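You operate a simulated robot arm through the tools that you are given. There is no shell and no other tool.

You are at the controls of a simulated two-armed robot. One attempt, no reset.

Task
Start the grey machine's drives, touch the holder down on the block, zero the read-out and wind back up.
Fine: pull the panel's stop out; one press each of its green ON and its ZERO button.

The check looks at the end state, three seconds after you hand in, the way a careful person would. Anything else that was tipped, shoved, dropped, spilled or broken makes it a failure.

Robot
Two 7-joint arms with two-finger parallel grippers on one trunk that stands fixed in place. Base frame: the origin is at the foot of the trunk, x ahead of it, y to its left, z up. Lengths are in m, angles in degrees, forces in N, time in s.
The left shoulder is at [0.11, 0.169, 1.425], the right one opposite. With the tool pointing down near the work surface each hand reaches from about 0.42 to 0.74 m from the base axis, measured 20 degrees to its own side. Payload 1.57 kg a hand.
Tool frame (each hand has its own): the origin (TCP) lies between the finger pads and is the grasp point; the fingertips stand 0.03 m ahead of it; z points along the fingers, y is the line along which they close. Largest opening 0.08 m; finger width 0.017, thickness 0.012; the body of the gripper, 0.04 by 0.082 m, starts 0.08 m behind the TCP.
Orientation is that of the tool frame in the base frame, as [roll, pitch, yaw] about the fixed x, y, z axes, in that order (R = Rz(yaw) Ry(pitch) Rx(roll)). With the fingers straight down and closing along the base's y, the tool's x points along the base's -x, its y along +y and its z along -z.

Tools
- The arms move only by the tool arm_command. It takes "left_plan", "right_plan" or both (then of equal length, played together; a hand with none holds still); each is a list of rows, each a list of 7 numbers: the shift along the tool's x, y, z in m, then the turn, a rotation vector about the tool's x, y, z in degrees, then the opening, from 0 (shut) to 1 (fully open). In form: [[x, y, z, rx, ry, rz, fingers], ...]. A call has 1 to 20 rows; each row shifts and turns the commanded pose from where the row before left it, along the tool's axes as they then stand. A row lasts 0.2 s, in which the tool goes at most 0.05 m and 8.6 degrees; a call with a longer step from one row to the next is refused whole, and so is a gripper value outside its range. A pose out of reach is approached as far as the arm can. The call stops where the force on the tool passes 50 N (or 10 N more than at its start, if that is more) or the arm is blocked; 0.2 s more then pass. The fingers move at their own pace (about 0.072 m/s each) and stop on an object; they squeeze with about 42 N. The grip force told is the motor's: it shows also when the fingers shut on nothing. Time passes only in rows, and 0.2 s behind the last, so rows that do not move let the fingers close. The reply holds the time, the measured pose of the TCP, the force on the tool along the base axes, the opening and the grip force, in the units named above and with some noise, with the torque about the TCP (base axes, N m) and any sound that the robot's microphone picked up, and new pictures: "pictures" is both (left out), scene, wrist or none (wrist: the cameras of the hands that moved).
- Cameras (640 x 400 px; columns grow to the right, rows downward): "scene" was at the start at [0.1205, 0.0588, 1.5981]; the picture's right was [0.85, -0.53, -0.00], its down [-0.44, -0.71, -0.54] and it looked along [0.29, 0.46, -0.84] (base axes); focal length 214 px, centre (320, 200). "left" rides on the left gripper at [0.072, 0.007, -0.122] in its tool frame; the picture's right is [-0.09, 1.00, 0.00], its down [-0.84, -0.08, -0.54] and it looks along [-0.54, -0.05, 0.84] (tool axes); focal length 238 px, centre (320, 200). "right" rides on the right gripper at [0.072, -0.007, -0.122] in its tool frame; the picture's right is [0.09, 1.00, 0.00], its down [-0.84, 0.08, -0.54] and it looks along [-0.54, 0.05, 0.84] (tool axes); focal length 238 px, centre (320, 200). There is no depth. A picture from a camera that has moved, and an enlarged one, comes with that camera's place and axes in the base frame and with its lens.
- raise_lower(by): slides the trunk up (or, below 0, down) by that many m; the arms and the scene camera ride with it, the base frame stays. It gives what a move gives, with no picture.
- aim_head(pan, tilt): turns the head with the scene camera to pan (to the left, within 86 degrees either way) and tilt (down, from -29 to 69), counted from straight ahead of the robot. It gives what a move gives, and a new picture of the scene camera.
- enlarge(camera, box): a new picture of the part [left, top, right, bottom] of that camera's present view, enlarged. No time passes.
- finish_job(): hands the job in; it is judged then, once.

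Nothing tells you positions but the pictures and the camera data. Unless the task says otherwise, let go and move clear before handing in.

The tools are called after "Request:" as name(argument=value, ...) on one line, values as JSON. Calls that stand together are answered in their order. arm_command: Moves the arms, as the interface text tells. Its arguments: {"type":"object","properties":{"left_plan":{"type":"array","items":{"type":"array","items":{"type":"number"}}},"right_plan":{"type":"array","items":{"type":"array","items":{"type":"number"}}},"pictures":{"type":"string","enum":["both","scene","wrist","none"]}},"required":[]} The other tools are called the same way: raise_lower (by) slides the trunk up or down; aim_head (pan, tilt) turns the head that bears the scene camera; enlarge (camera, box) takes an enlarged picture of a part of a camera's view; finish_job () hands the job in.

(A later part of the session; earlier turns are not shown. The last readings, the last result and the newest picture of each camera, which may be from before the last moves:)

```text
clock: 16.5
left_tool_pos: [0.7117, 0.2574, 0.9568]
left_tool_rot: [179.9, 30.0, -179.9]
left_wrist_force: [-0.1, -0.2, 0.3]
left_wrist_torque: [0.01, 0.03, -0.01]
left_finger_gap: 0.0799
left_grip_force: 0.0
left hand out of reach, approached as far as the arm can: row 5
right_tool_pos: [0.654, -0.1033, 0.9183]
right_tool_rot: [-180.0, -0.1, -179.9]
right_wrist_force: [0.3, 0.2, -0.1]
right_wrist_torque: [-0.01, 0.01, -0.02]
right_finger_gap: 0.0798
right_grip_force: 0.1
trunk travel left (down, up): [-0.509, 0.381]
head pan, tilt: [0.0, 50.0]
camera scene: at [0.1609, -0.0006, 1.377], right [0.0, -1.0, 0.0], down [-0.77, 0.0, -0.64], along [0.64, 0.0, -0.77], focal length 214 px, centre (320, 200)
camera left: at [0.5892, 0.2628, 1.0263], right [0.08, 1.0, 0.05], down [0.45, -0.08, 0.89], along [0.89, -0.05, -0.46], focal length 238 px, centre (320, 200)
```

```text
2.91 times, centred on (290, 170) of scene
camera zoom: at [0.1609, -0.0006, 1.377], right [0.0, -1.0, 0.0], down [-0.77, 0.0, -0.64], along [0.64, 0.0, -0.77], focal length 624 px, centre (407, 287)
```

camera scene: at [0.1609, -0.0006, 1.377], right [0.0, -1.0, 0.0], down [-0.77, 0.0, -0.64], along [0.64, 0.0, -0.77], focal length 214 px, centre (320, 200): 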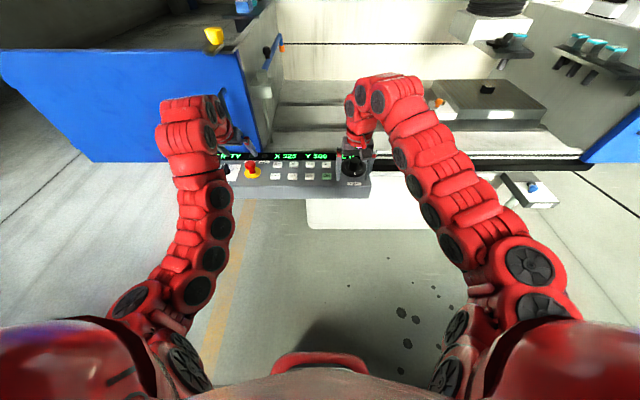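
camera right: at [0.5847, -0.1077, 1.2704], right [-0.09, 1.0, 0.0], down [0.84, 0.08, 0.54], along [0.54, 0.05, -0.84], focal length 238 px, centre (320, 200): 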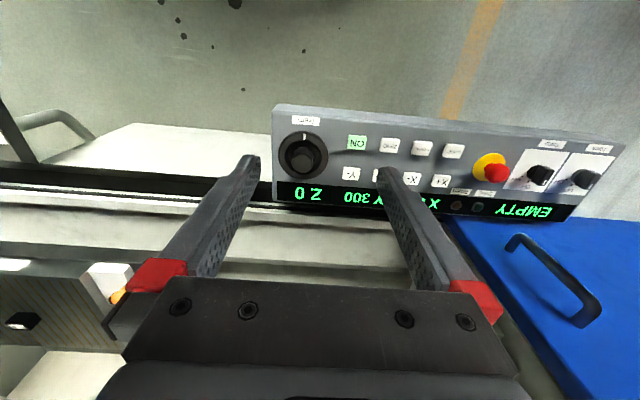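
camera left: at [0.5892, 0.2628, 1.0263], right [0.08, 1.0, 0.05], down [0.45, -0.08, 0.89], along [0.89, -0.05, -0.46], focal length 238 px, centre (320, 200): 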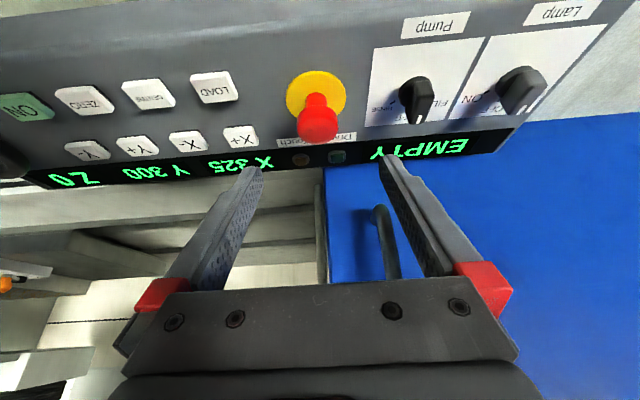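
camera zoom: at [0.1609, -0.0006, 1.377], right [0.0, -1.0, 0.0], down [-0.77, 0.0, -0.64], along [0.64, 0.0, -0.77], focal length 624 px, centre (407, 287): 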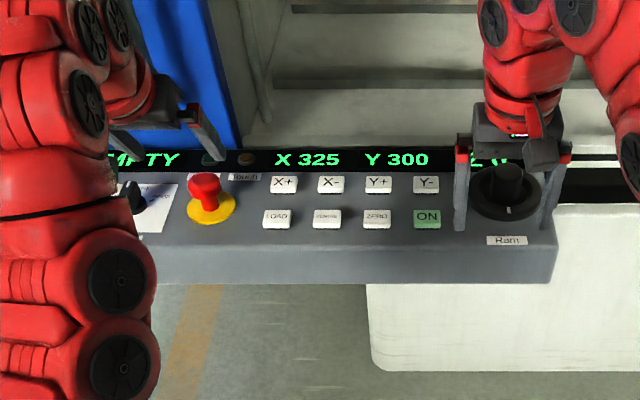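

The stop stays out. Next I raise the trunk a little for reach, tilt the right hand 20° forward with fingers shut, and bring it above the green ON button.

Request:
raise_lower(by=0.05)

Request:
arm_command(right_plan=[[0, 0.02, 0, 0, -5, 0, 0], [0, 0.02, 0, 0, -5, 0, 0], [0, 0.02, 0, 0, -5, 0, 0], [0, 0.017, 0, 0, -5, 0, 0], [-0.016, 0, 0.03, 0, 0, 0, 0], [-0.016, 0, 0.03, 0, 0, 0, 0], [-0.012, 0, 0.028, 0, 0, 0, 0], [0, 0, 0, 0, 0, 0, 0]])

Request:
enlarge(camera="right", box=[160, 60, 480, 260])

Request:
enlarge(camera="scene", box=[230, 110, 400, 230])

```text
clock: 17.4
left_tool_pos: [0.7121, 0.2563, 1.007]
left_tool_rot: [-179.9, 30.0, -180.0]
left_wrist_force: [0.8, -0.2, -0.3]
left_wrist_torque: [-0.03, -0.03, -0.01]
left_finger_gap: 0.0799
left_grip_force: 0.1
right_tool_pos: [0.6547, -0.1024, 0.9676]
right_tool_rot: [-180.0, 0.0, -180.0]
right_wrist_force: [-0.1, -0.8, -0.1]
right_wrist_torque: [0.01, -0.04, -0.04]
right_finger_gap: 0.0801
right_grip_force: 0.2
trunk travel left (down, up): [-0.559, 0.331]
head pan, tilt: [0.0, 50.0]
```

```text
clock: 19.2
left_tool_pos: [0.711, 0.2555, 1.0074]
left_tool_rot: [-179.9, 30.0, -179.9]
left_wrist_force: [0.1, 0.0, 1.1]
left_wrist_torque: [-0.02, 0.01, -0.01]
left_finger_gap: 0.0799
left_grip_force: 0.1
right_tool_pos: [0.7749, -0.0589, 0.912]
right_tool_rot: [-180.0, 20.1, -179.9]
right_wrist_force: [-0.7, 0.8, 0.2]
right_wrist_torque: [0.03, -0.04, 0.04]
right_finger_gap: 0.0
right_grip_force: 21.3
right hand out of reach, approached as far as the arm can: row 2, 3
trunk travel left (down, up): [-0.559, 0.331]
head pan, tilt: [0.0, 50.0]
camera scene: at [0.1598, -0.001, 1.4272], right [0.0, -1.0, 0.0], down [-0.77, 0.0, -0.64], along [0.64, 0.0, -0.77], focal length 214 px, centre (320, 200)
camera right: at [0.6672, -0.0655, 1.0032], right [-0.09, 1.0, -0.03], down [0.6, 0.08, 0.8], along [0.8, 0.05, -0.6], focal length 238 px, centre (320, 200)
```

scene: 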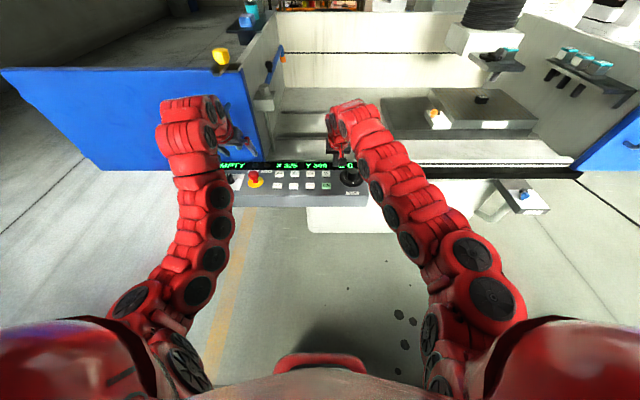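
right: 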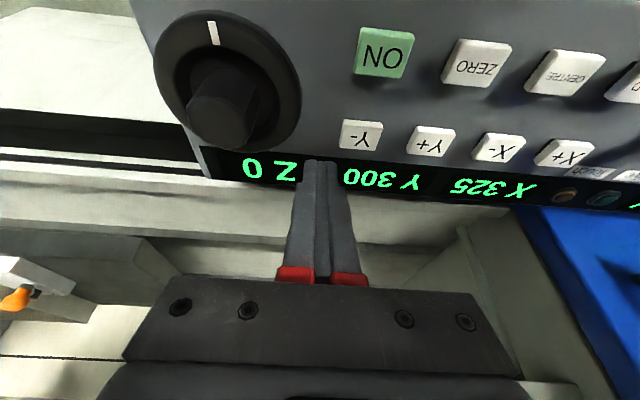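

```text
2.00 times, centred on (320, 160) of right
camera zoom: at [0.6672, -0.0655, 1.0032], right [-0.09, 1.0, -0.03], down [0.6, 0.08, 0.8], along [0.8, 0.05, -0.6], focal length 477 px, centre (320, 280)
```

zoom: 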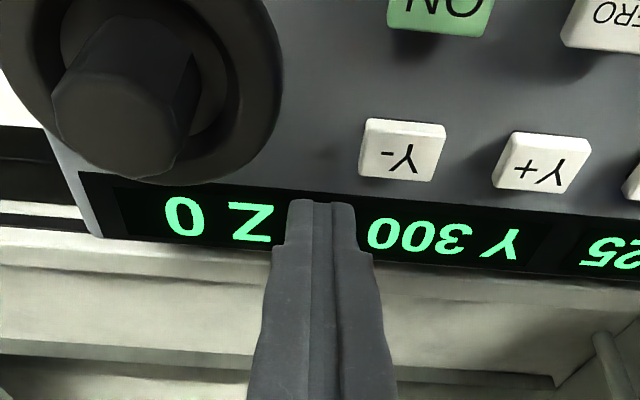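

```text
3.33 times, centred on (315, 170) of scene
camera zoom: at [0.1598, -0.001, 1.4272], right [0.0, -1.0, 0.0], down [-0.77, 0.0, -0.64], along [0.64, 0.0, -0.77], focal length 715 px, centre (337, 300)
```

zoom: 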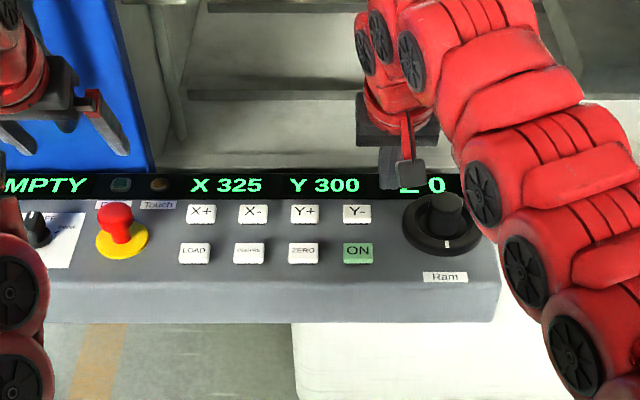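

ON is confirmed near (0.727, -0.026). I shift the closed right fingertips back over it.

Request:
arm_command(right_plan=[[0.023, 0.0165, -0.0084, 0, 0, 0, 0], [0.023, 0.0165, -0.0084, 0, 0, 0, 0], [0, 0, 0, 0, 0, 0, 0]])

Request:
enlarge(camera="right", box=[160, 60, 480, 260])

Request:
enlarge(camera="scene", box=[230, 110, 400, 230])

```text
clock: 20.0
left_tool_pos: [0.7116, 0.257, 1.0058]
left_tool_rot: [-180.0, 30.1, -179.9]
left_wrist_force: [0.2, 0.3, -0.2]
left_wrist_torque: [-0.02, 0.0, 0.02]
left_finger_gap: 0.08
left_grip_force: 0.0
right_tool_pos: [0.7269, -0.0259, 0.911]
right_tool_rot: [180.0, 20.0, 179.9]
right_wrist_force: [-0.2, -0.5, -0.2]
right_wrist_torque: [0.03, 0.01, 0.03]
right_finger_gap: 0.0
right_grip_force: 21.8
trunk travel left (down, up): [-0.559, 0.331]
head pan, tilt: [0.0, 50.0]
camera scene: at [0.1608, -0.0008, 1.427], right [0.0, -1.0, 0.0], down [-0.77, 0.0, -0.64], along [0.64, 0.0, -0.77], focal length 214 px, centre (320, 200)
camera right: at [0.6184, -0.0325, 1.0027], right [-0.09, 1.0, -0.03], down [0.6, 0.08, 0.8], along [0.79, 0.05, -0.61], focal length 238 px, centre (320, 200)
```

scene: 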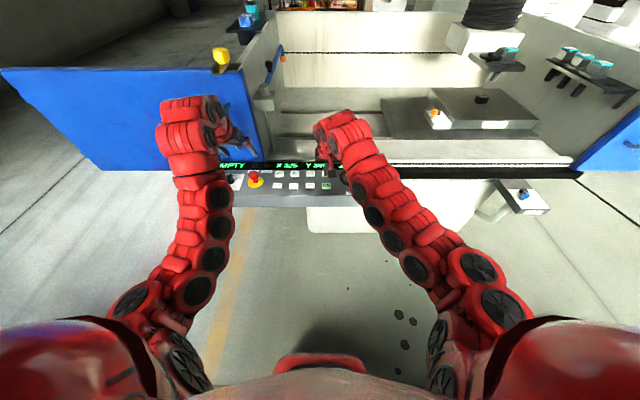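
right: 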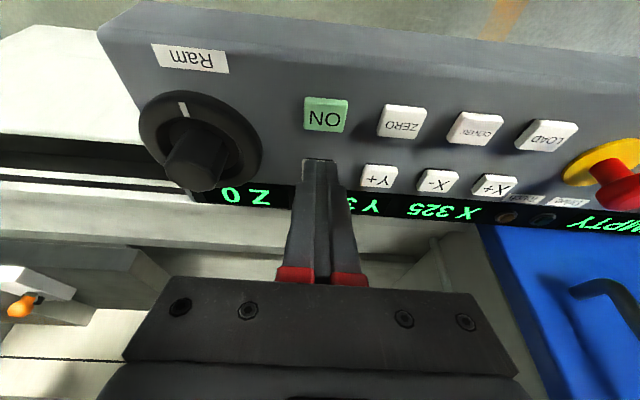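

```text
2.00 times, centred on (320, 160) of right
camera zoom: at [0.6184, -0.0325, 1.0027], right [-0.09, 1.0, -0.03], down [0.6, 0.08, 0.8], along [0.79, 0.05, -0.61], focal length 477 px, centre (320, 280)
```

zoom: 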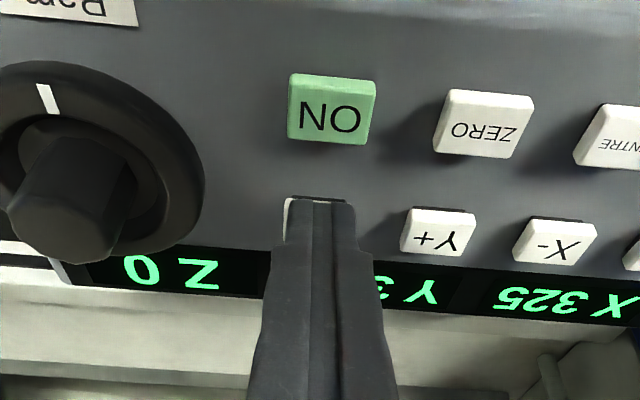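

```text
3.33 times, centred on (315, 170) of scene
camera zoom: at [0.1608, -0.0008, 1.427], right [0.0, -1.0, 0.0], down [-0.77, 0.0, -0.64], along [0.64, 0.0, -0.77], focal length 715 px, centre (337, 300)
```

zoom: 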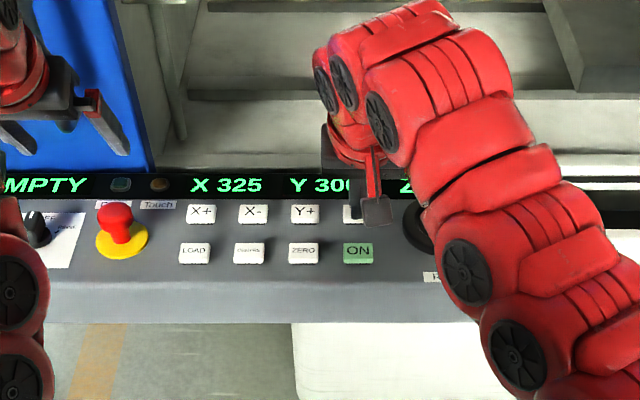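

Request:
arm_command(right_plan=[[0.0068, 0, 0.014, 0, 0, 0, 0], [0.0066, 0, 0.014, 0, 0, 0, 0], [0, 0, 0, 0, 0, 0, 0]], pictures="wrist")

Request:
enlarge(camera="right", box=[240, 80, 400, 180])

```text
clock: 20.8
left_tool_pos: [0.7129, 0.2566, 1.0081]
left_tool_rot: [180.0, 29.9, -179.8]
left_wrist_force: [-0.4, -0.6, -0.3]
left_wrist_torque: [-0.06, 0.0, 0.01]
left_finger_gap: 0.0799
left_grip_force: 0.1
right_tool_pos: [0.7231, -0.0254, 0.8806]
right_tool_rot: [-179.9, 20.0, -179.9]
right_wrist_force: [-0.5, -0.2, 0.3]
right_wrist_torque: [-0.03, 0.01, 0.0]
right_finger_gap: 0.0001
right_grip_force: 21.3
trunk travel left (down, up): [-0.559, 0.331]
head pan, tilt: [0.0, 50.0]
camera right: at [0.6152, -0.0322, 0.9715], right [-0.09, 1.0, -0.03], down [0.6, 0.08, 0.8], along [0.79, 0.05, -0.61], focal length 238 px, centre (320, 200)
```

right: 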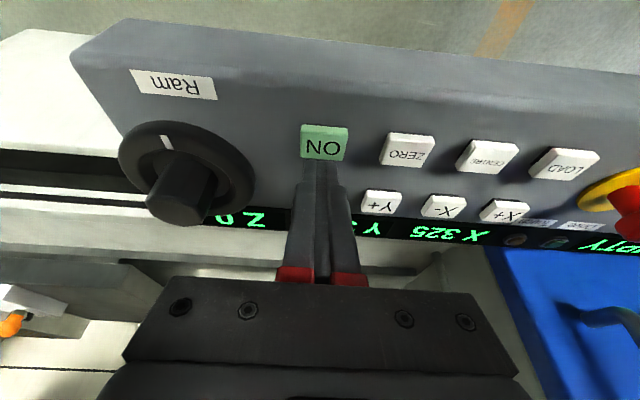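

```text
4.00 times, centred on (320, 130) of right
camera zoom: at [0.6152, -0.0322, 0.9715], right [-0.09, 1.0, -0.03], down [0.6, 0.08, 0.8], along [0.79, 0.05, -0.61], focal length 953 px, centre (320, 480)
```

zoom: 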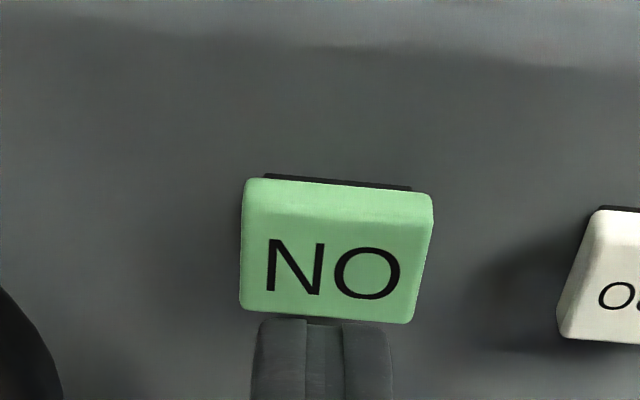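

Request:
arm_command(right_plan=[[0.0005, 0, 0.0014, 0, 0, 0, 0], [0.0005, 0, 0.0014, 0, 0, 0, 0], [0.0005, 0, 0.0014, 0, 0, 0, 0], [0.0005, 0, 0.0014, 0, 0, 0, 0], [0.0005, 0, 0.0014, 0, 0, 0, 0]], pictures="wrist")

Request:
enlarge(camera="right", box=[240, 80, 400, 180])

Request:
enlarge(camera="right", box=[440, 150, 640, 275])

```text
clock: 22.0
left_tool_pos: [0.7116, 0.2579, 1.0064]
left_tool_rot: [180.0, 30.0, -179.9]
left_wrist_force: [-0.1, -1.3, -0.2]
left_wrist_torque: [0.0, -0.01, 0.0]
left_finger_gap: 0.0801
left_grip_force: 0.0
right_tool_pos: [0.7247, -0.0264, 0.8739]
right_tool_rot: [180.0, 20.1, -179.9]
right_wrist_force: [0.1, 0.1, -0.2]
right_wrist_torque: [0.0, -0.01, 0.03]
right_finger_gap: 0.0
right_grip_force: 21.2
trunk travel left (down, up): [-0.559, 0.331]
head pan, tilt: [0.0, 50.0]
camera right: at [0.6155, -0.0327, 0.9647], right [-0.09, 1.0, -0.03], down [0.6, 0.08, 0.8], along [0.8, 0.05, -0.6], focal length 238 px, centre (320, 200)
```

right: 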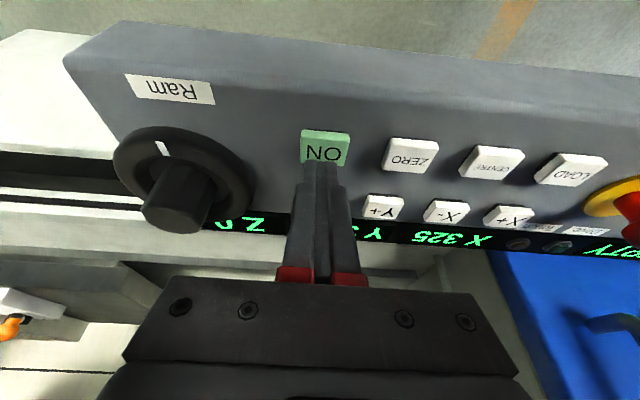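

```text
4.00 times, centred on (320, 130) of right
camera zoom: at [0.6155, -0.0327, 0.9647], right [-0.09, 1.0, -0.03], down [0.6, 0.08, 0.8], along [0.8, 0.05, -0.6], focal length 953 px, centre (320, 480)
```

zoom: 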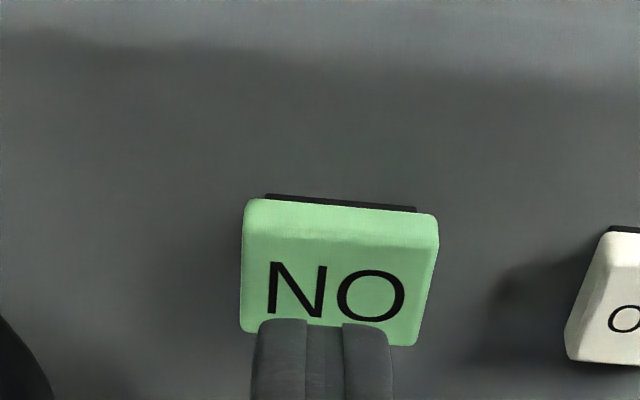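

```text
3.20 times, centred on (540, 212) of right
camera zoom: at [0.6155, -0.0327, 0.9647], right [-0.09, 1.0, -0.03], down [0.6, 0.08, 0.8], along [0.8, 0.05, -0.6], focal length 763 px, centre (-384, 160)
```

zoom: 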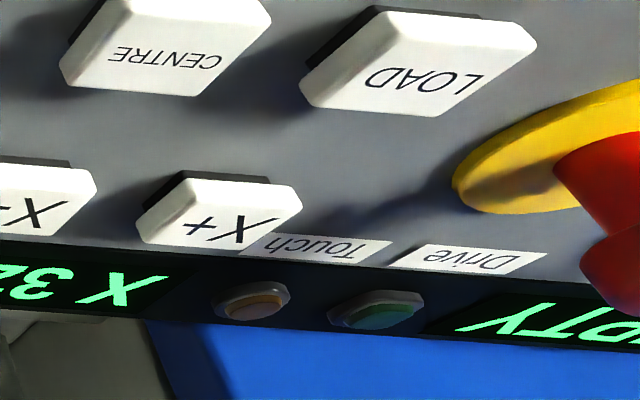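

Request:
arm_command(right_plan=[[0.0028, 0, -0.001, 0, 0, 0, 0], [0.0004, 0, 0.0011, 0, 0, 0, 0], [0.0004, 0, 0.0011, 0, 0, 0, 0], [0.0004, 0, 0.0011, 0, 0, 0, 0], [0.0004, 0, 0.0011, 0, 0, 0, 0]], pictures="wrist")

Request:
enlarge(camera="right", box=[240, 80, 400, 180])

Request:
enlarge(camera="right", box=[440, 150, 640, 275])

```text
clock: 23.2
left_tool_pos: [0.7121, 0.2572, 1.0061]
left_tool_rot: [-180.0, 30.0, -179.9]
left_wrist_force: [-0.6, -0.3, 0.3]
left_wrist_torque: [-0.02, 0.0, 0.0]
left_finger_gap: 0.0799
left_grip_force: 0.0
right_tool_pos: [0.7209, -0.0264, 0.8693]
right_tool_rot: [-179.9, 20.0, -179.9]
right_wrist_force: [-0.4, -1.0, 0.8]
right_wrist_torque: [0.01, 0.01, 0.02]
right_finger_gap: 0.0002
right_grip_force: 20.9
trunk travel left (down, up): [-0.559, 0.331]
head pan, tilt: [0.0, 50.0]
camera right: at [0.6122, -0.0328, 0.9591], right [-0.09, 1.0, -0.03], down [0.6, 0.08, 0.8], along [0.79, 0.05, -0.61], focal length 238 px, centre (320, 200)
```

right: 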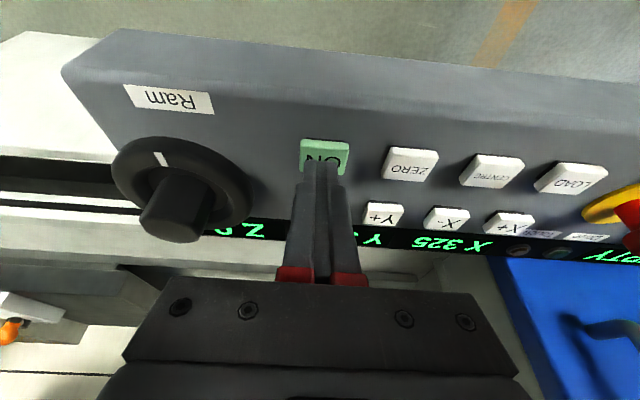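

```text
4.00 times, centred on (320, 130) of right
camera zoom: at [0.6122, -0.0328, 0.9591], right [-0.09, 1.0, -0.03], down [0.6, 0.08, 0.8], along [0.79, 0.05, -0.61], focal length 953 px, centre (320, 480)
```

zoom: 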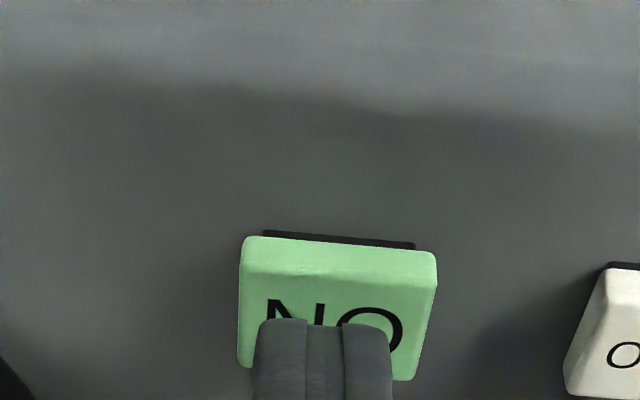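

```text
3.20 times, centred on (540, 212) of right
camera zoom: at [0.6122, -0.0328, 0.9591], right [-0.09, 1.0, -0.03], down [0.6, 0.08, 0.8], along [0.79, 0.05, -0.61], focal length 763 px, centre (-384, 160)
```

zoom: 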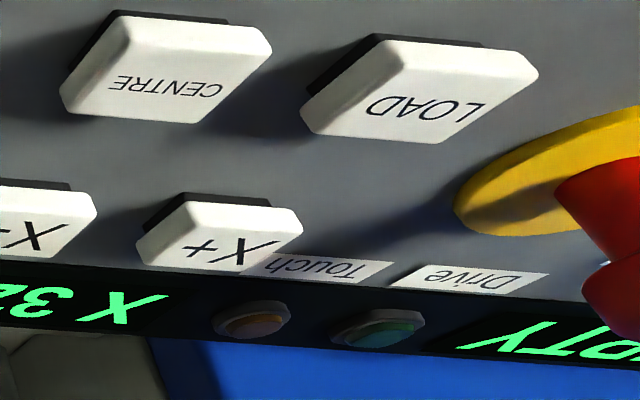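

Request:
arm_command(right_plan=[[0.0004, 0, 0.0011, 0, 0, 0, 0], [0.0004, 0, 0.0011, 0, 0, 0, 0], [0.0004, 0, 0.0011, 0, 0, 0, 0], [0.0004, 0, 0.0011, 0, 0, 0, 0]], pictures="wrist")

Request:
enlarge(camera="right", box=[240, 80, 400, 180])

Request:
enlarge(camera="right", box=[440, 150, 640, 275])

```text
clock: 24.2
left_tool_pos: [0.7113, 0.2571, 1.0078]
left_tool_rot: [-179.9, 30.0, -179.9]
left_wrist_force: [-0.2, 0.0, 0.5]
left_wrist_torque: [-0.01, -0.03, 0.0]
left_finger_gap: 0.0801
left_grip_force: 0.1
right_tool_pos: [0.7212, -0.0256, 0.8646]
right_tool_rot: [179.9, 20.1, -180.0]
right_wrist_force: [0.5, 0.2, 0.5]
right_wrist_torque: [0.0, 0.0, -0.01]
right_finger_gap: 0.0
right_grip_force: 21.4
trunk travel left (down, up): [-0.559, 0.331]
head pan, tilt: [0.0, 50.0]
camera right: at [0.6124, -0.0327, 0.9552], right [-0.09, 1.0, -0.03], down [0.6, 0.08, 0.8], along [0.8, 0.05, -0.6], focal length 238 px, centre (320, 200)
```

right: 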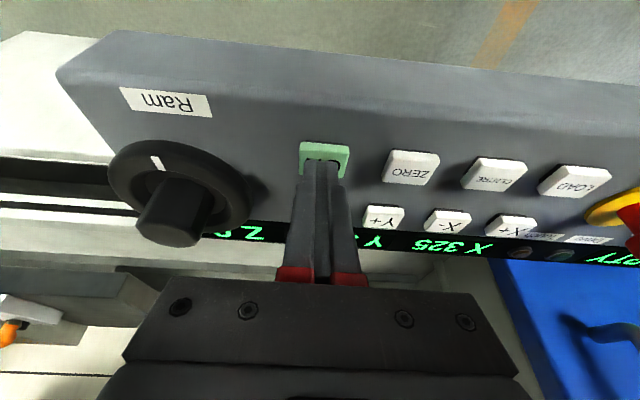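

```text
4.00 times, centred on (320, 130) of right
camera zoom: at [0.6124, -0.0327, 0.9552], right [-0.09, 1.0, -0.03], down [0.6, 0.08, 0.8], along [0.8, 0.05, -0.6], focal length 953 px, centre (320, 480)
```

zoom: 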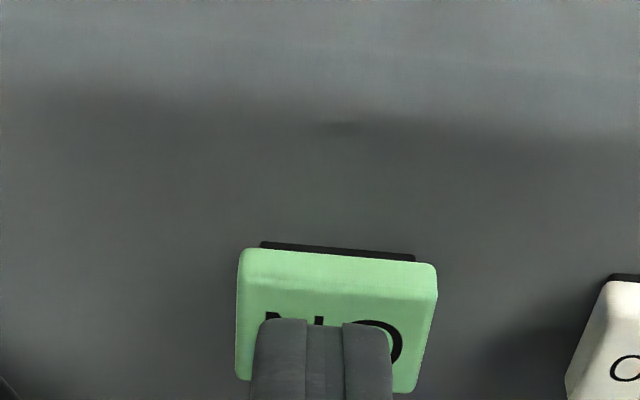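

```text
3.20 times, centred on (540, 212) of right
camera zoom: at [0.6124, -0.0327, 0.9552], right [-0.09, 1.0, -0.03], down [0.6, 0.08, 0.8], along [0.8, 0.05, -0.6], focal length 763 px, centre (-384, 160)
```

zoom: 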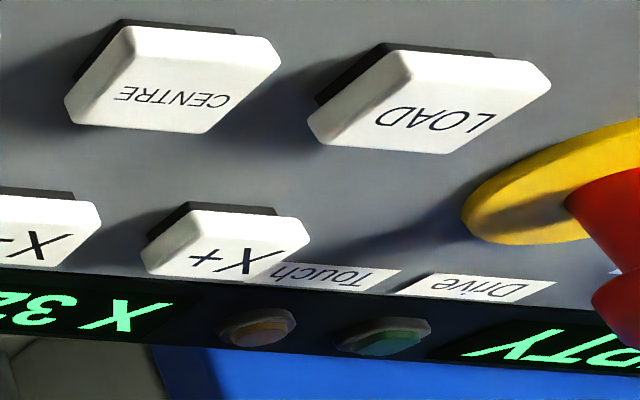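

Request:
arm_command(right_plan=[[0.0004, 0, 0.0011, 0, 0, 0, 0], [0.0004, 0, 0.0011, 0, 0, 0, 0], [0.0004, 0, 0.0011, 0, 0, 0, 0], [0.0004, 0, 0.0011, 0, 0, 0, 0]], pictures="wrist")

Request:
enlarge(camera="right", box=[240, 80, 400, 180])

Request:
enlarge(camera="right", box=[440, 150, 640, 275])

```text
clock: 25.2
left_tool_pos: [0.7108, 0.2575, 1.0069]
left_tool_rot: [179.9, 30.0, -179.9]
left_wrist_force: [-0.5, 0.2, -0.7]
left_wrist_torque: [-0.01, 0.03, -0.01]
left_finger_gap: 0.0801
left_grip_force: 0.0
right_tool_pos: [0.7214, -0.0267, 0.8595]
right_tool_rot: [-180.0, 20.2, -179.9]
right_wrist_force: [0.8, 0.6, 6.4]
right_wrist_torque: [0.04, -0.05, -0.08]
right_finger_gap: 0.0
right_grip_force: 21.2
trunk travel left (down, up): [-0.559, 0.331]
head pan, tilt: [0.0, 50.0]
heard: click
camera right: at [0.6121, -0.0326, 0.9507], right [-0.09, 1.0, -0.03], down [0.6, 0.08, 0.8], along [0.8, 0.05, -0.6], focal length 238 px, centre (320, 200)
```

right: 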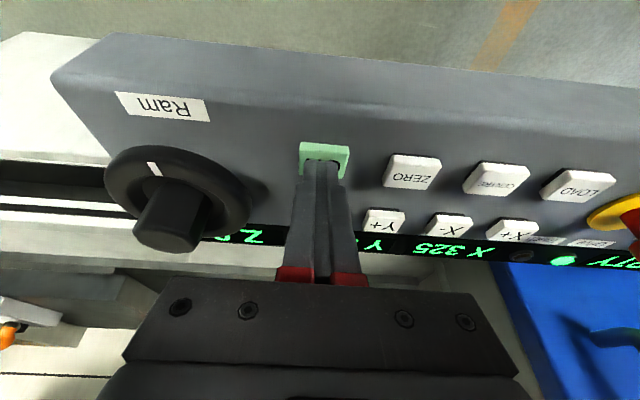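

```text
4.00 times, centred on (320, 130) of right
camera zoom: at [0.6121, -0.0326, 0.9507], right [-0.09, 1.0, -0.03], down [0.6, 0.08, 0.8], along [0.8, 0.05, -0.6], focal length 953 px, centre (320, 480)
```

zoom: 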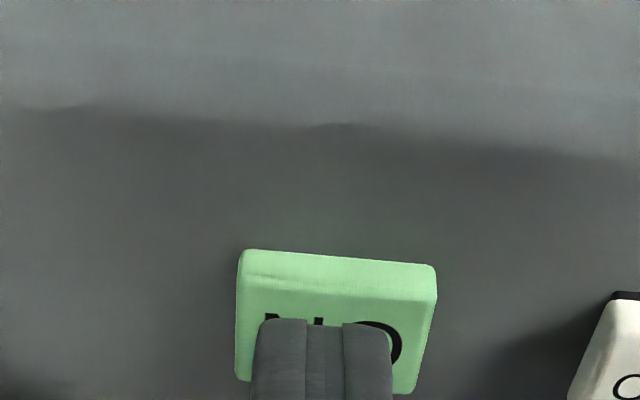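

```text
3.20 times, centred on (540, 212) of right
camera zoom: at [0.6121, -0.0326, 0.9507], right [-0.09, 1.0, -0.03], down [0.6, 0.08, 0.8], along [0.8, 0.05, -0.6], focal length 763 px, centre (-384, 160)
```

zoom: 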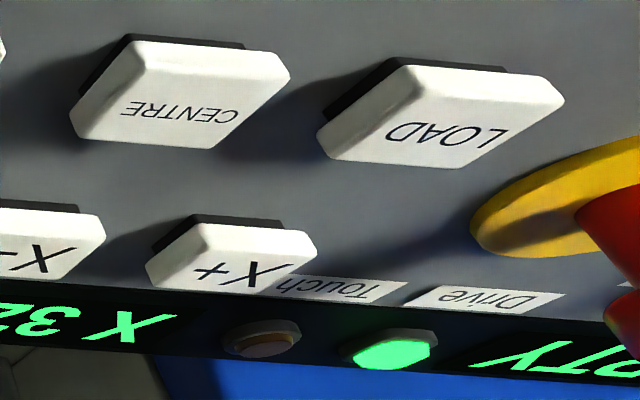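

The ON press clicked and the Drive lamp is lit. I retract upward, move over the Ram wheel (about 0.757, -0.123, knob top 0.875), open the fingers and reduce the tilt.

Request:
arm_command(right_plan=[[-0.012, 0, -0.033, 0, 0, 0, 0], [-0.012, 0, -0.033, 0, 0, 0, 0], [-0.011, -0.032, 0.004, 0, 0, 0, 1], [-0.011, -0.032, 0.004, 0, 0, 0, 1], [-0.011, -0.033, 0.004, 0, 0, 0, 1], [0, 0, 0, 0, 5, 0, 1], [0, 0, 0, 0, 5, 0, 1], [0, 0, 0, 0, 0, 0, 1]])

Request:
enlarge(camera="scene", box=[210, 110, 400, 230])

Request:
enlarge(camera="right", box=[160, 60, 480, 260])

```text
clock: 27.0
left_tool_pos: [0.7131, 0.2568, 1.0067]
left_tool_rot: [-179.9, 30.1, -179.9]
left_wrist_force: [-0.3, -0.8, 0.2]
left_wrist_torque: [0.02, 0.0, 0.0]
left_finger_gap: 0.0798
left_grip_force: 0.1
right_tool_pos: [0.7571, -0.1235, 0.9293]
right_tool_rot: [179.9, 10.0, -180.0]
right_wrist_force: [0.5, -1.0, 1.1]
right_wrist_torque: [-0.02, -0.01, 0.0]
right_finger_gap: 0.08
right_grip_force: 0.1
trunk travel left (down, up): [-0.559, 0.331]
head pan, tilt: [0.0, 50.0]
camera scene: at [0.1604, -0.0007, 1.427], right [0.0, -1.0, 0.0], down [-0.77, 0.0, -0.64], along [0.64, 0.0, -0.77], focal length 214 px, centre (320, 200)
camera right: at [0.6649, -0.1301, 1.0376], right [-0.09, 1.0, -0.01], down [0.73, 0.08, 0.68], along [0.68, 0.05, -0.73], focal length 238 px, centre (320, 200)
```

scene: 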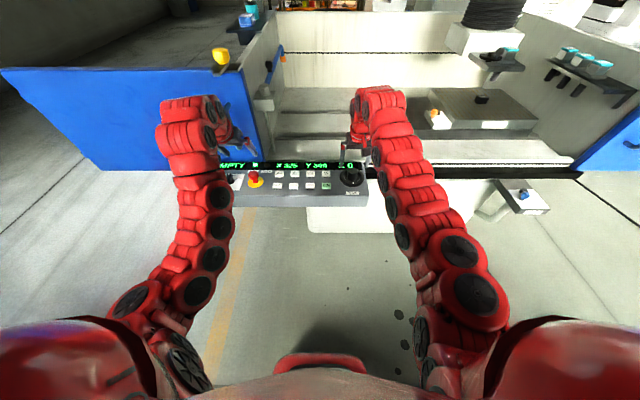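
right: 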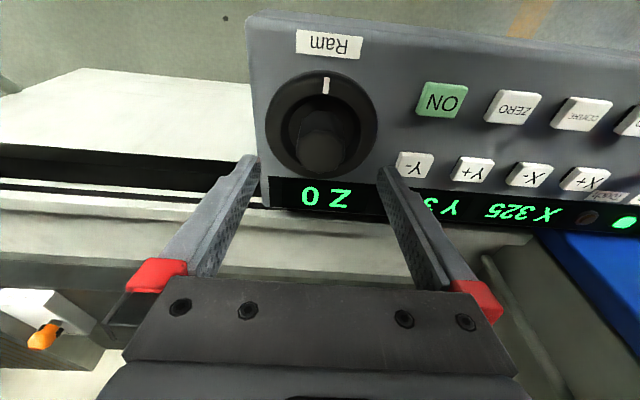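

```text
3.33 times, centred on (305, 170) of scene
camera zoom: at [0.1604, -0.0007, 1.427], right [0.0, -1.0, 0.0], down [-0.77, 0.0, -0.64], along [0.64, 0.0, -0.77], focal length 715 px, centre (370, 300)
```

zoom: 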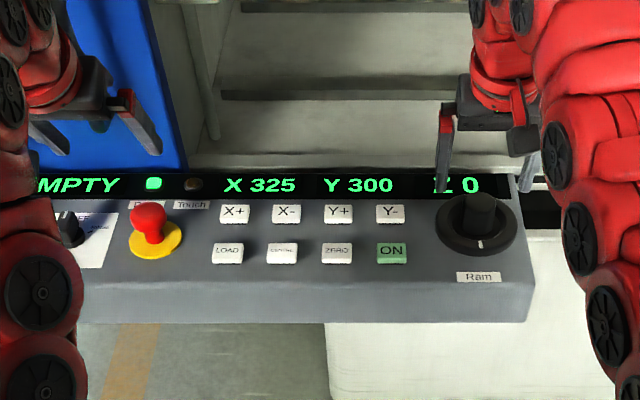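

```text
2.00 times, centred on (320, 160) of right
camera zoom: at [0.6649, -0.1301, 1.0376], right [-0.09, 1.0, -0.01], down [0.73, 0.08, 0.68], along [0.68, 0.05, -0.73], focal length 477 px, centre (320, 280)
```

zoom: 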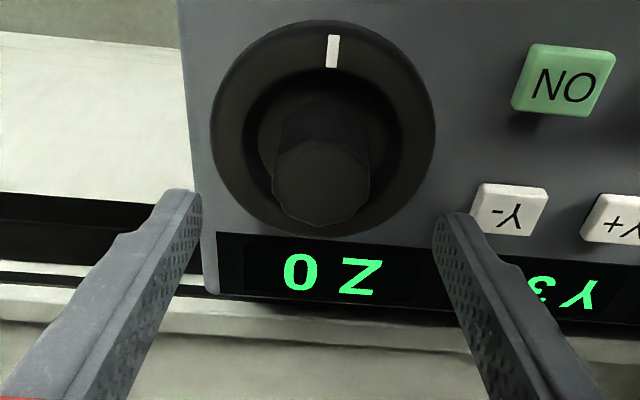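

Now test a fully vertical tool over the wheel.

Request:
arm_command(right_plan=[[0, 0, 0, 0, 5, 0, 1], [0, 0, 0, 0, 5, 0, 1], [0, 0, 0, 0, 0, 0, 1]], pictures="none")

```text
clock: 27.8
left_tool_pos: [0.712, 0.2569, 1.006]
left_tool_rot: [180.0, 30.1, -179.9]
left_wrist_force: [-1.0, -0.3, -0.1]
left_wrist_torque: [0.05, -0.01, 0.04]
left_finger_gap: 0.08
left_grip_force: 0.1
right_tool_pos: [0.735, -0.1262, 0.9279]
right_tool_rot: [180.0, 2.5, -179.8]
right_wrist_force: [0.6, 0.2, 0.3]
right_wrist_torque: [-0.01, -0.02, 0.01]
right_finger_gap: 0.0802
right_grip_force: 0.0
right hand out of reach, approached as far as the arm can: row 2
trunk travel left (down, up): [-0.559, 0.331]
head pan, tilt: [0.0, 50.0]
```

Request:
arm_command(right_plan=[[0.001, 0.0012, 0.014, 0, 0, 0, 1], [-0.012, 0.0013, 0.014, 0, 0, 0, 1], [-0.013, 0, 0, 0, 0, 0, 1], [0, 0, 0, 0, 0, 0, 1]], pictures="none")

```text
clock: 28.8
left_tool_pos: [0.7124, 0.2565, 1.006]
left_tool_rot: [-180.0, 30.0, -179.8]
left_wrist_force: [0.4, 0.4, -0.1]
left_wrist_torque: [0.01, -0.04, 0.02]
left_finger_gap: 0.0799
left_grip_force: 0.1
right_tool_pos: [0.7234, -0.1243, 0.9137]
right_tool_rot: [179.9, 0.0, 179.9]
right_wrist_force: [0.4, -0.4, 0.0]
right_wrist_torque: [0.02, 0.0, -0.01]
right_finger_gap: 0.0798
right_grip_force: 0.0
right hand out of reach, approached as far as the arm can: row 1, 2, 3
trunk travel left (down, up): [-0.559, 0.331]
head pan, tilt: [0.0, 50.0]
```

Vertical reach ends at x≈0.725, so I'll use a 10° forward tilt and turn about the wheel's own vertical axis. Positioning fingers around the knob now.

Request:
arm_command(right_plan=[[0, 0, -0.015, 0, 0, 0, 1], [0, 0, 0, 0, -5, 0, 1], [0, 0, 0, 0, -5, 0, 1], [-0.0165, 0, 0.003, 0, 0, 0, 1], [-0.0165, 0, 0.003, 0, 0, 0, 1], [0.004, 0, 0.0225, 0, 0, 0, 1], [0.004, 0, 0.0225, 0, 0, 0, 1], [0, 0, 0, 0, 0, 0, 1]])

Request:
enlarge(camera="right", box=[160, 60, 480, 260])

Request:
enlarge(camera="scene", box=[280, 120, 400, 220])

```text
clock: 30.6
left_tool_pos: [0.7111, 0.2567, 1.0071]
left_tool_rot: [180.0, 29.9, -179.9]
left_wrist_force: [-0.4, -0.1, 0.1]
left_wrist_torque: [-0.01, 0.0, -0.01]
left_finger_gap: 0.0802
left_grip_force: 0.1
right_tool_pos: [0.7582, -0.1236, 0.8857]
right_tool_rot: [-179.9, 10.2, -180.0]
right_wrist_force: [2.2, 0.1, 10.0]
right_wrist_torque: [0.15, -0.03, -0.01]
right_finger_gap: 0.0795
right_grip_force: 0.1
trunk travel left (down, up): [-0.559, 0.331]
head pan, tilt: [0.0, 50.0]
camera scene: at [0.1591, -0.0005, 1.4274], right [0.0, -1.0, 0.0], down [-0.77, 0.0, -0.64], along [0.64, 0.0, -0.77], focal length 214 px, centre (320, 200)
camera right: at [0.6657, -0.1305, 0.9932], right [-0.09, 1.0, -0.02], down [0.73, 0.08, 0.68], along [0.68, 0.05, -0.73], focal length 238 px, centre (320, 200)
```

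scene: 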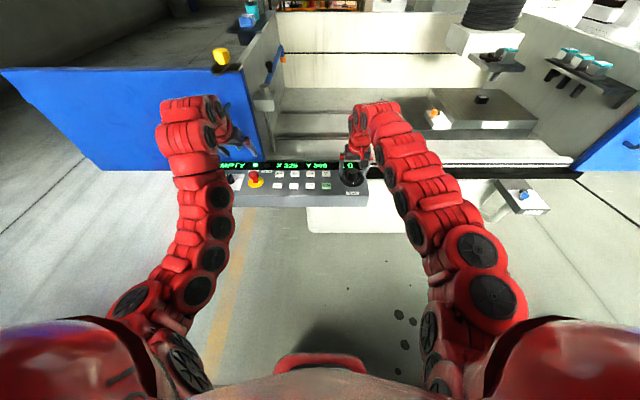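
right: 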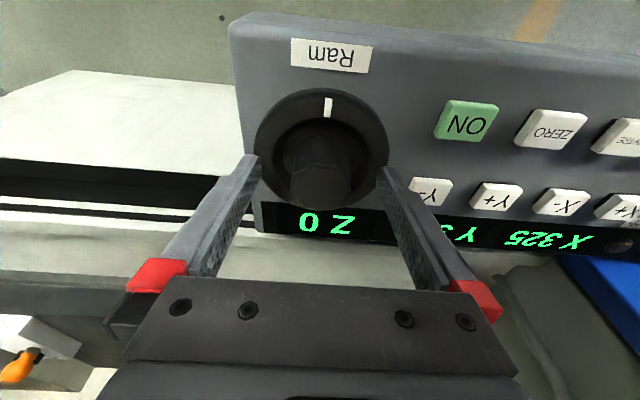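

```text
2.00 times, centred on (320, 160) of right
camera zoom: at [0.6657, -0.1305, 0.9932], right [-0.09, 1.0, -0.02], down [0.73, 0.08, 0.68], along [0.68, 0.05, -0.73], focal length 477 px, centre (320, 280)
```

zoom: 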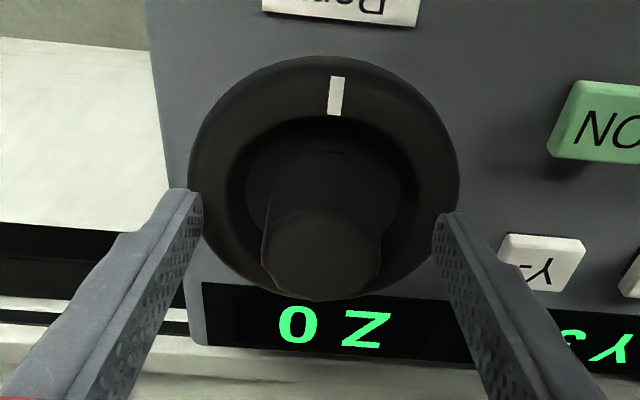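

```text
4.00 times, centred on (340, 170) of scene
camera zoom: at [0.1591, -0.0005, 1.4274], right [0.0, -1.0, 0.0], down [-0.77, 0.0, -0.64], along [0.64, 0.0, -0.77], focal length 858 px, centre (240, 320)
```

zoom: 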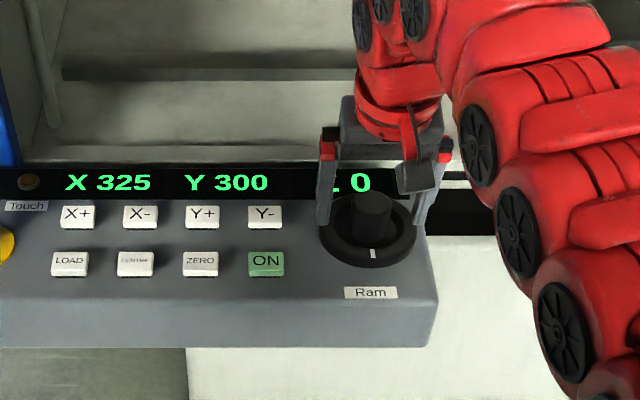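

The fingertips touched the wheel's rim (10 N). I lift 3 mm and close on the knob.

Request:
arm_command(right_plan=[[-0.0005, 0, -0.003, 0, 0, 0, 1], [0, 0, 0, 0, 0, 0, 0.2], [0, 0, 0, 0, 0, 0, 0.2], [0, 0, 0, 0, 0, 0, 0.2], [0, 0, 0, 0, 0, 0, 0.2]], pictures="wrist")

Request:
enlarge(camera="right", box=[160, 60, 480, 260])

```text
clock: 31.8
left_tool_pos: [0.7111, 0.2576, 1.0066]
left_tool_rot: [-180.0, 30.0, -179.9]
left_wrist_force: [-0.1, 0.1, -0.8]
left_wrist_torque: [0.0, -0.02, -0.05]
left_finger_gap: 0.0799
left_grip_force: 0.0
right_tool_pos: [0.757, -0.1241, 0.8846]
right_tool_rot: [-180.0, 9.9, -179.9]
right_wrist_force: [-2.8, 3.0, -2.2]
right_wrist_torque: [0.13, 0.06, 0.01]
right_finger_gap: 0.0371
right_grip_force: 43.7
trunk travel left (down, up): [-0.559, 0.331]
head pan, tilt: [0.0, 50.0]
camera right: at [0.666, -0.1299, 0.9946], right [-0.09, 1.0, -0.02], down [0.73, 0.08, 0.68], along [0.68, 0.05, -0.73], focal length 238 px, centre (320, 200)
```

right: 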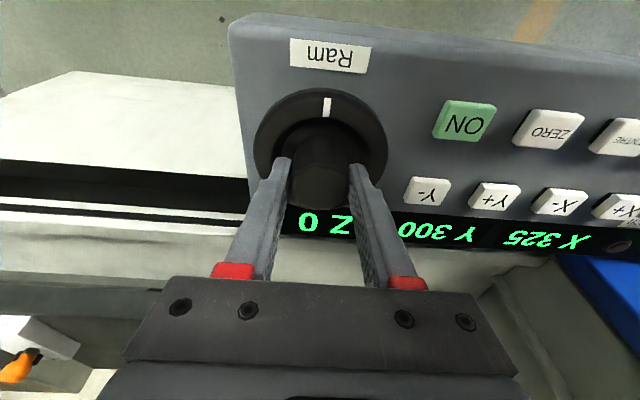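

```text
2.00 times, centred on (320, 160) of right
camera zoom: at [0.666, -0.1299, 0.9946], right [-0.09, 1.0, -0.02], down [0.73, 0.08, 0.68], along [0.68, 0.05, -0.73], focal length 477 px, centre (320, 280)
```

zoom: 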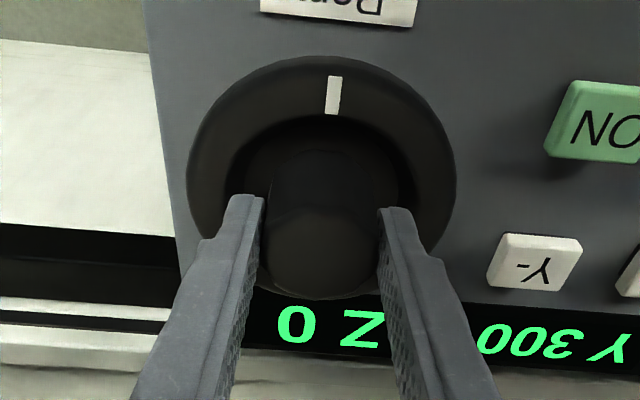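

Knob gripped well. I turn it a little (16° counter-clockwise) to learn direction and scale from the Z read-out.

Request:
arm_command(right_plan=[[0, 0, 0, -1.39, 0, -7.88, 0.2], [0, 0, 0, -1.39, 0, -7.88, 0.2], [0, 0, 0, 0, 0, 0, 0.2]])

Request:
enlarge(camera="right", box=[160, 60, 480, 260])

Request:
enlarge(camera="scene", box=[210, 110, 400, 230])

```text
clock: 32.6
left_tool_pos: [0.7132, 0.2574, 1.0063]
left_tool_rot: [-179.9, 29.9, -179.9]
left_wrist_force: [-1.0, 0.1, -0.7]
left_wrist_torque: [0.02, -0.03, -0.01]
left_finger_gap: 0.0801
left_grip_force: 0.0
right_tool_pos: [0.7578, -0.125, 0.8868]
right_tool_rot: [180.0, 10.1, -163.9]
right_wrist_force: [1.9, 0.7, -3.4]
right_wrist_torque: [0.03, 0.23, -0.48]
right_finger_gap: 0.0371
right_grip_force: 43.5
trunk travel left (down, up): [-0.559, 0.331]
head pan, tilt: [0.0, 50.0]
camera scene: at [0.1613, -0.0005, 1.4269], right [0.0, -1.0, 0.0], down [-0.77, 0.0, -0.64], along [0.64, 0.0, -0.77], focal length 214 px, centre (320, 200)
camera right: at [0.6724, -0.1557, 0.9949], right [-0.36, 0.93, -0.02], down [0.68, 0.28, 0.68], along [0.64, 0.24, -0.73], focal length 238 px, centre (320, 200)
```

scene: 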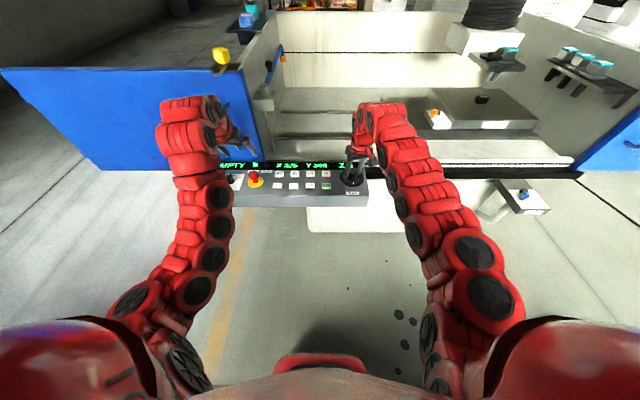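
right: 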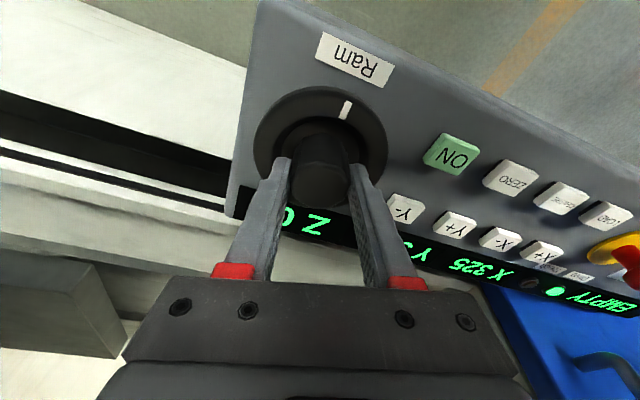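

```text
2.00 times, centred on (320, 160) of right
camera zoom: at [0.6724, -0.1557, 0.9949], right [-0.36, 0.93, -0.02], down [0.68, 0.28, 0.68], along [0.64, 0.24, -0.73], focal length 477 px, centre (320, 280)
```

zoom: 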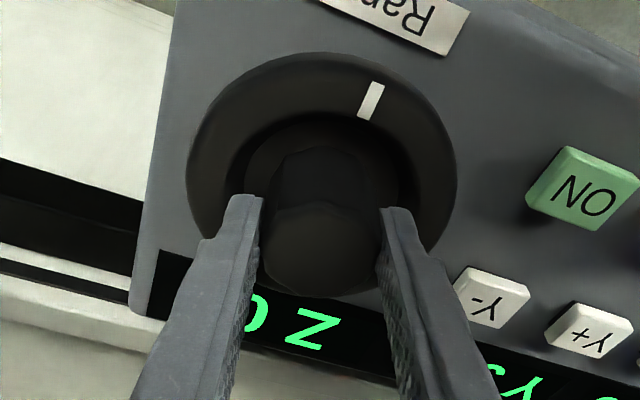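

```text
3.33 times, centred on (305, 170) of scene
camera zoom: at [0.1613, -0.0005, 1.4269], right [0.0, -1.0, 0.0], down [-0.77, 0.0, -0.64], along [0.64, 0.0, -0.77], focal length 715 px, centre (370, 300)
```

zoom: 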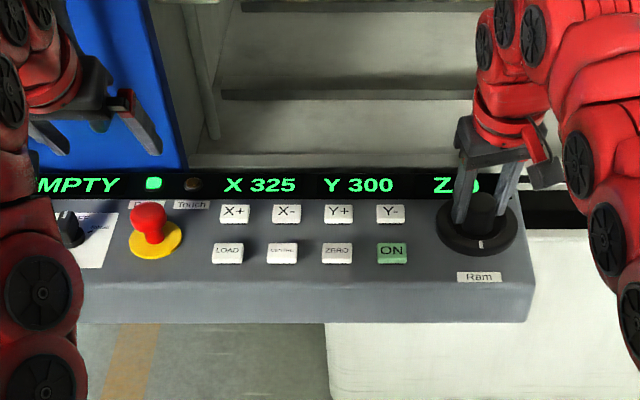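

The wheel mark did not follow — counter-clockwise seems to be at its end (torque 0.5 N·m). I turn the other way.

Request:
arm_command(right_plan=[[0, 0, 0, 1.39, 0, 7.88, 0.2], [0, 0, 0, 1.39, 0, 7.88, 0.2], [0, 0, 0, 1.39, 0, 7.88, 0.2], [0, 0, 0, 1.39, 0, 7.88, 0.2], [0, 0, 0, 0, 0, 0, 0.2]])

Request:
enlarge(camera="right", box=[160, 60, 480, 260])

Request:
enlarge(camera="scene", box=[210, 110, 400, 230])

```text
clock: 33.8
left_tool_pos: [0.7117, 0.2568, 1.0049]
left_tool_rot: [-179.9, 30.0, -179.9]
left_wrist_force: [-0.2, 0.0, 0.2]
left_wrist_torque: [0.01, -0.02, -0.03]
left_finger_gap: 0.0799
left_grip_force: 0.1
right_tool_pos: [0.7586, -0.1228, 0.8856]
right_tool_rot: [-179.9, 9.9, 164.0]
right_wrist_force: [5.4, 7.9, 1.7]
right_wrist_torque: [0.37, -0.09, 0.01]
right_finger_gap: 0.0366
right_grip_force: 43.3
trunk travel left (down, up): [-0.559, 0.331]
head pan, tilt: [0.0, 50.0]
camera scene: at [0.1612, 0.0007, 1.427], right [0.0, -1.0, 0.0], down [-0.77, 0.0, -0.64], along [0.64, 0.0, -0.77], focal length 214 px, centre (320, 200)
camera right: at [0.6685, -0.1035, 0.9949], right [0.19, 0.98, -0.02], down [0.72, -0.13, 0.68], along [0.67, -0.14, -0.73], focal length 238 px, centre (320, 200)
```

scene: 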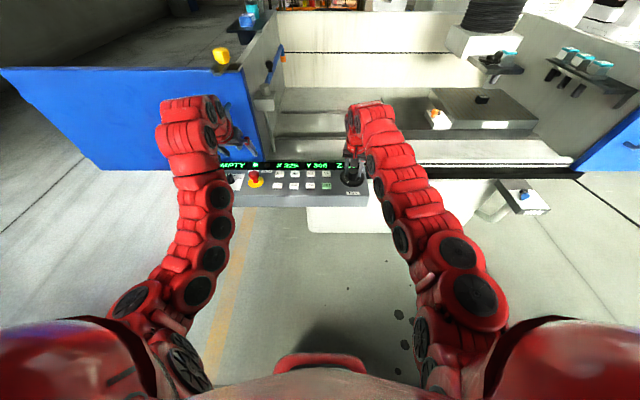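
right: 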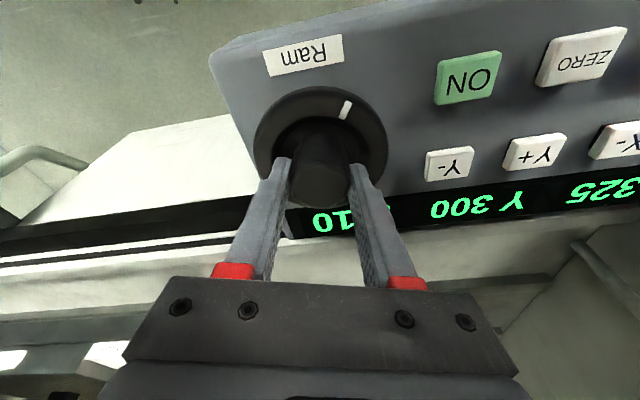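

```text
2.00 times, centred on (320, 160) of right
camera zoom: at [0.6685, -0.1035, 0.9949], right [0.19, 0.98, -0.02], down [0.72, -0.13, 0.68], along [0.67, -0.14, -0.73], focal length 477 px, centre (320, 280)
```

zoom: 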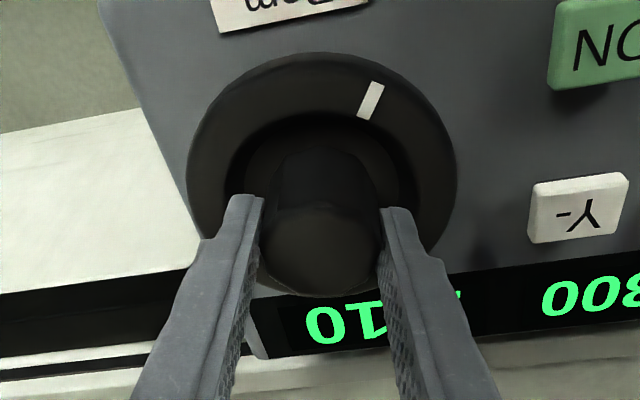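

```text
3.33 times, centred on (305, 170) of scene
camera zoom: at [0.1612, 0.0007, 1.427], right [0.0, -1.0, 0.0], down [-0.77, 0.0, -0.64], along [0.64, 0.0, -0.77], focal length 715 px, centre (370, 300)
```

zoom: 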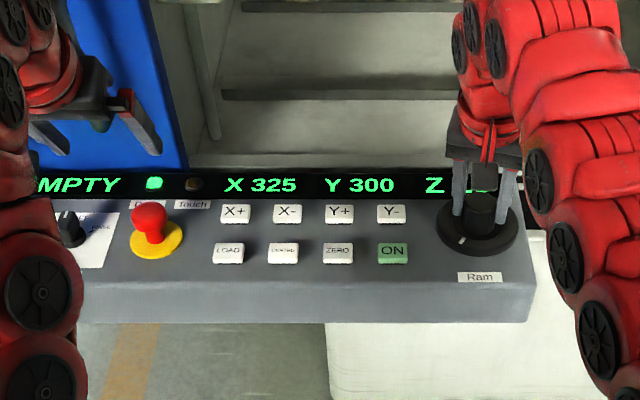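

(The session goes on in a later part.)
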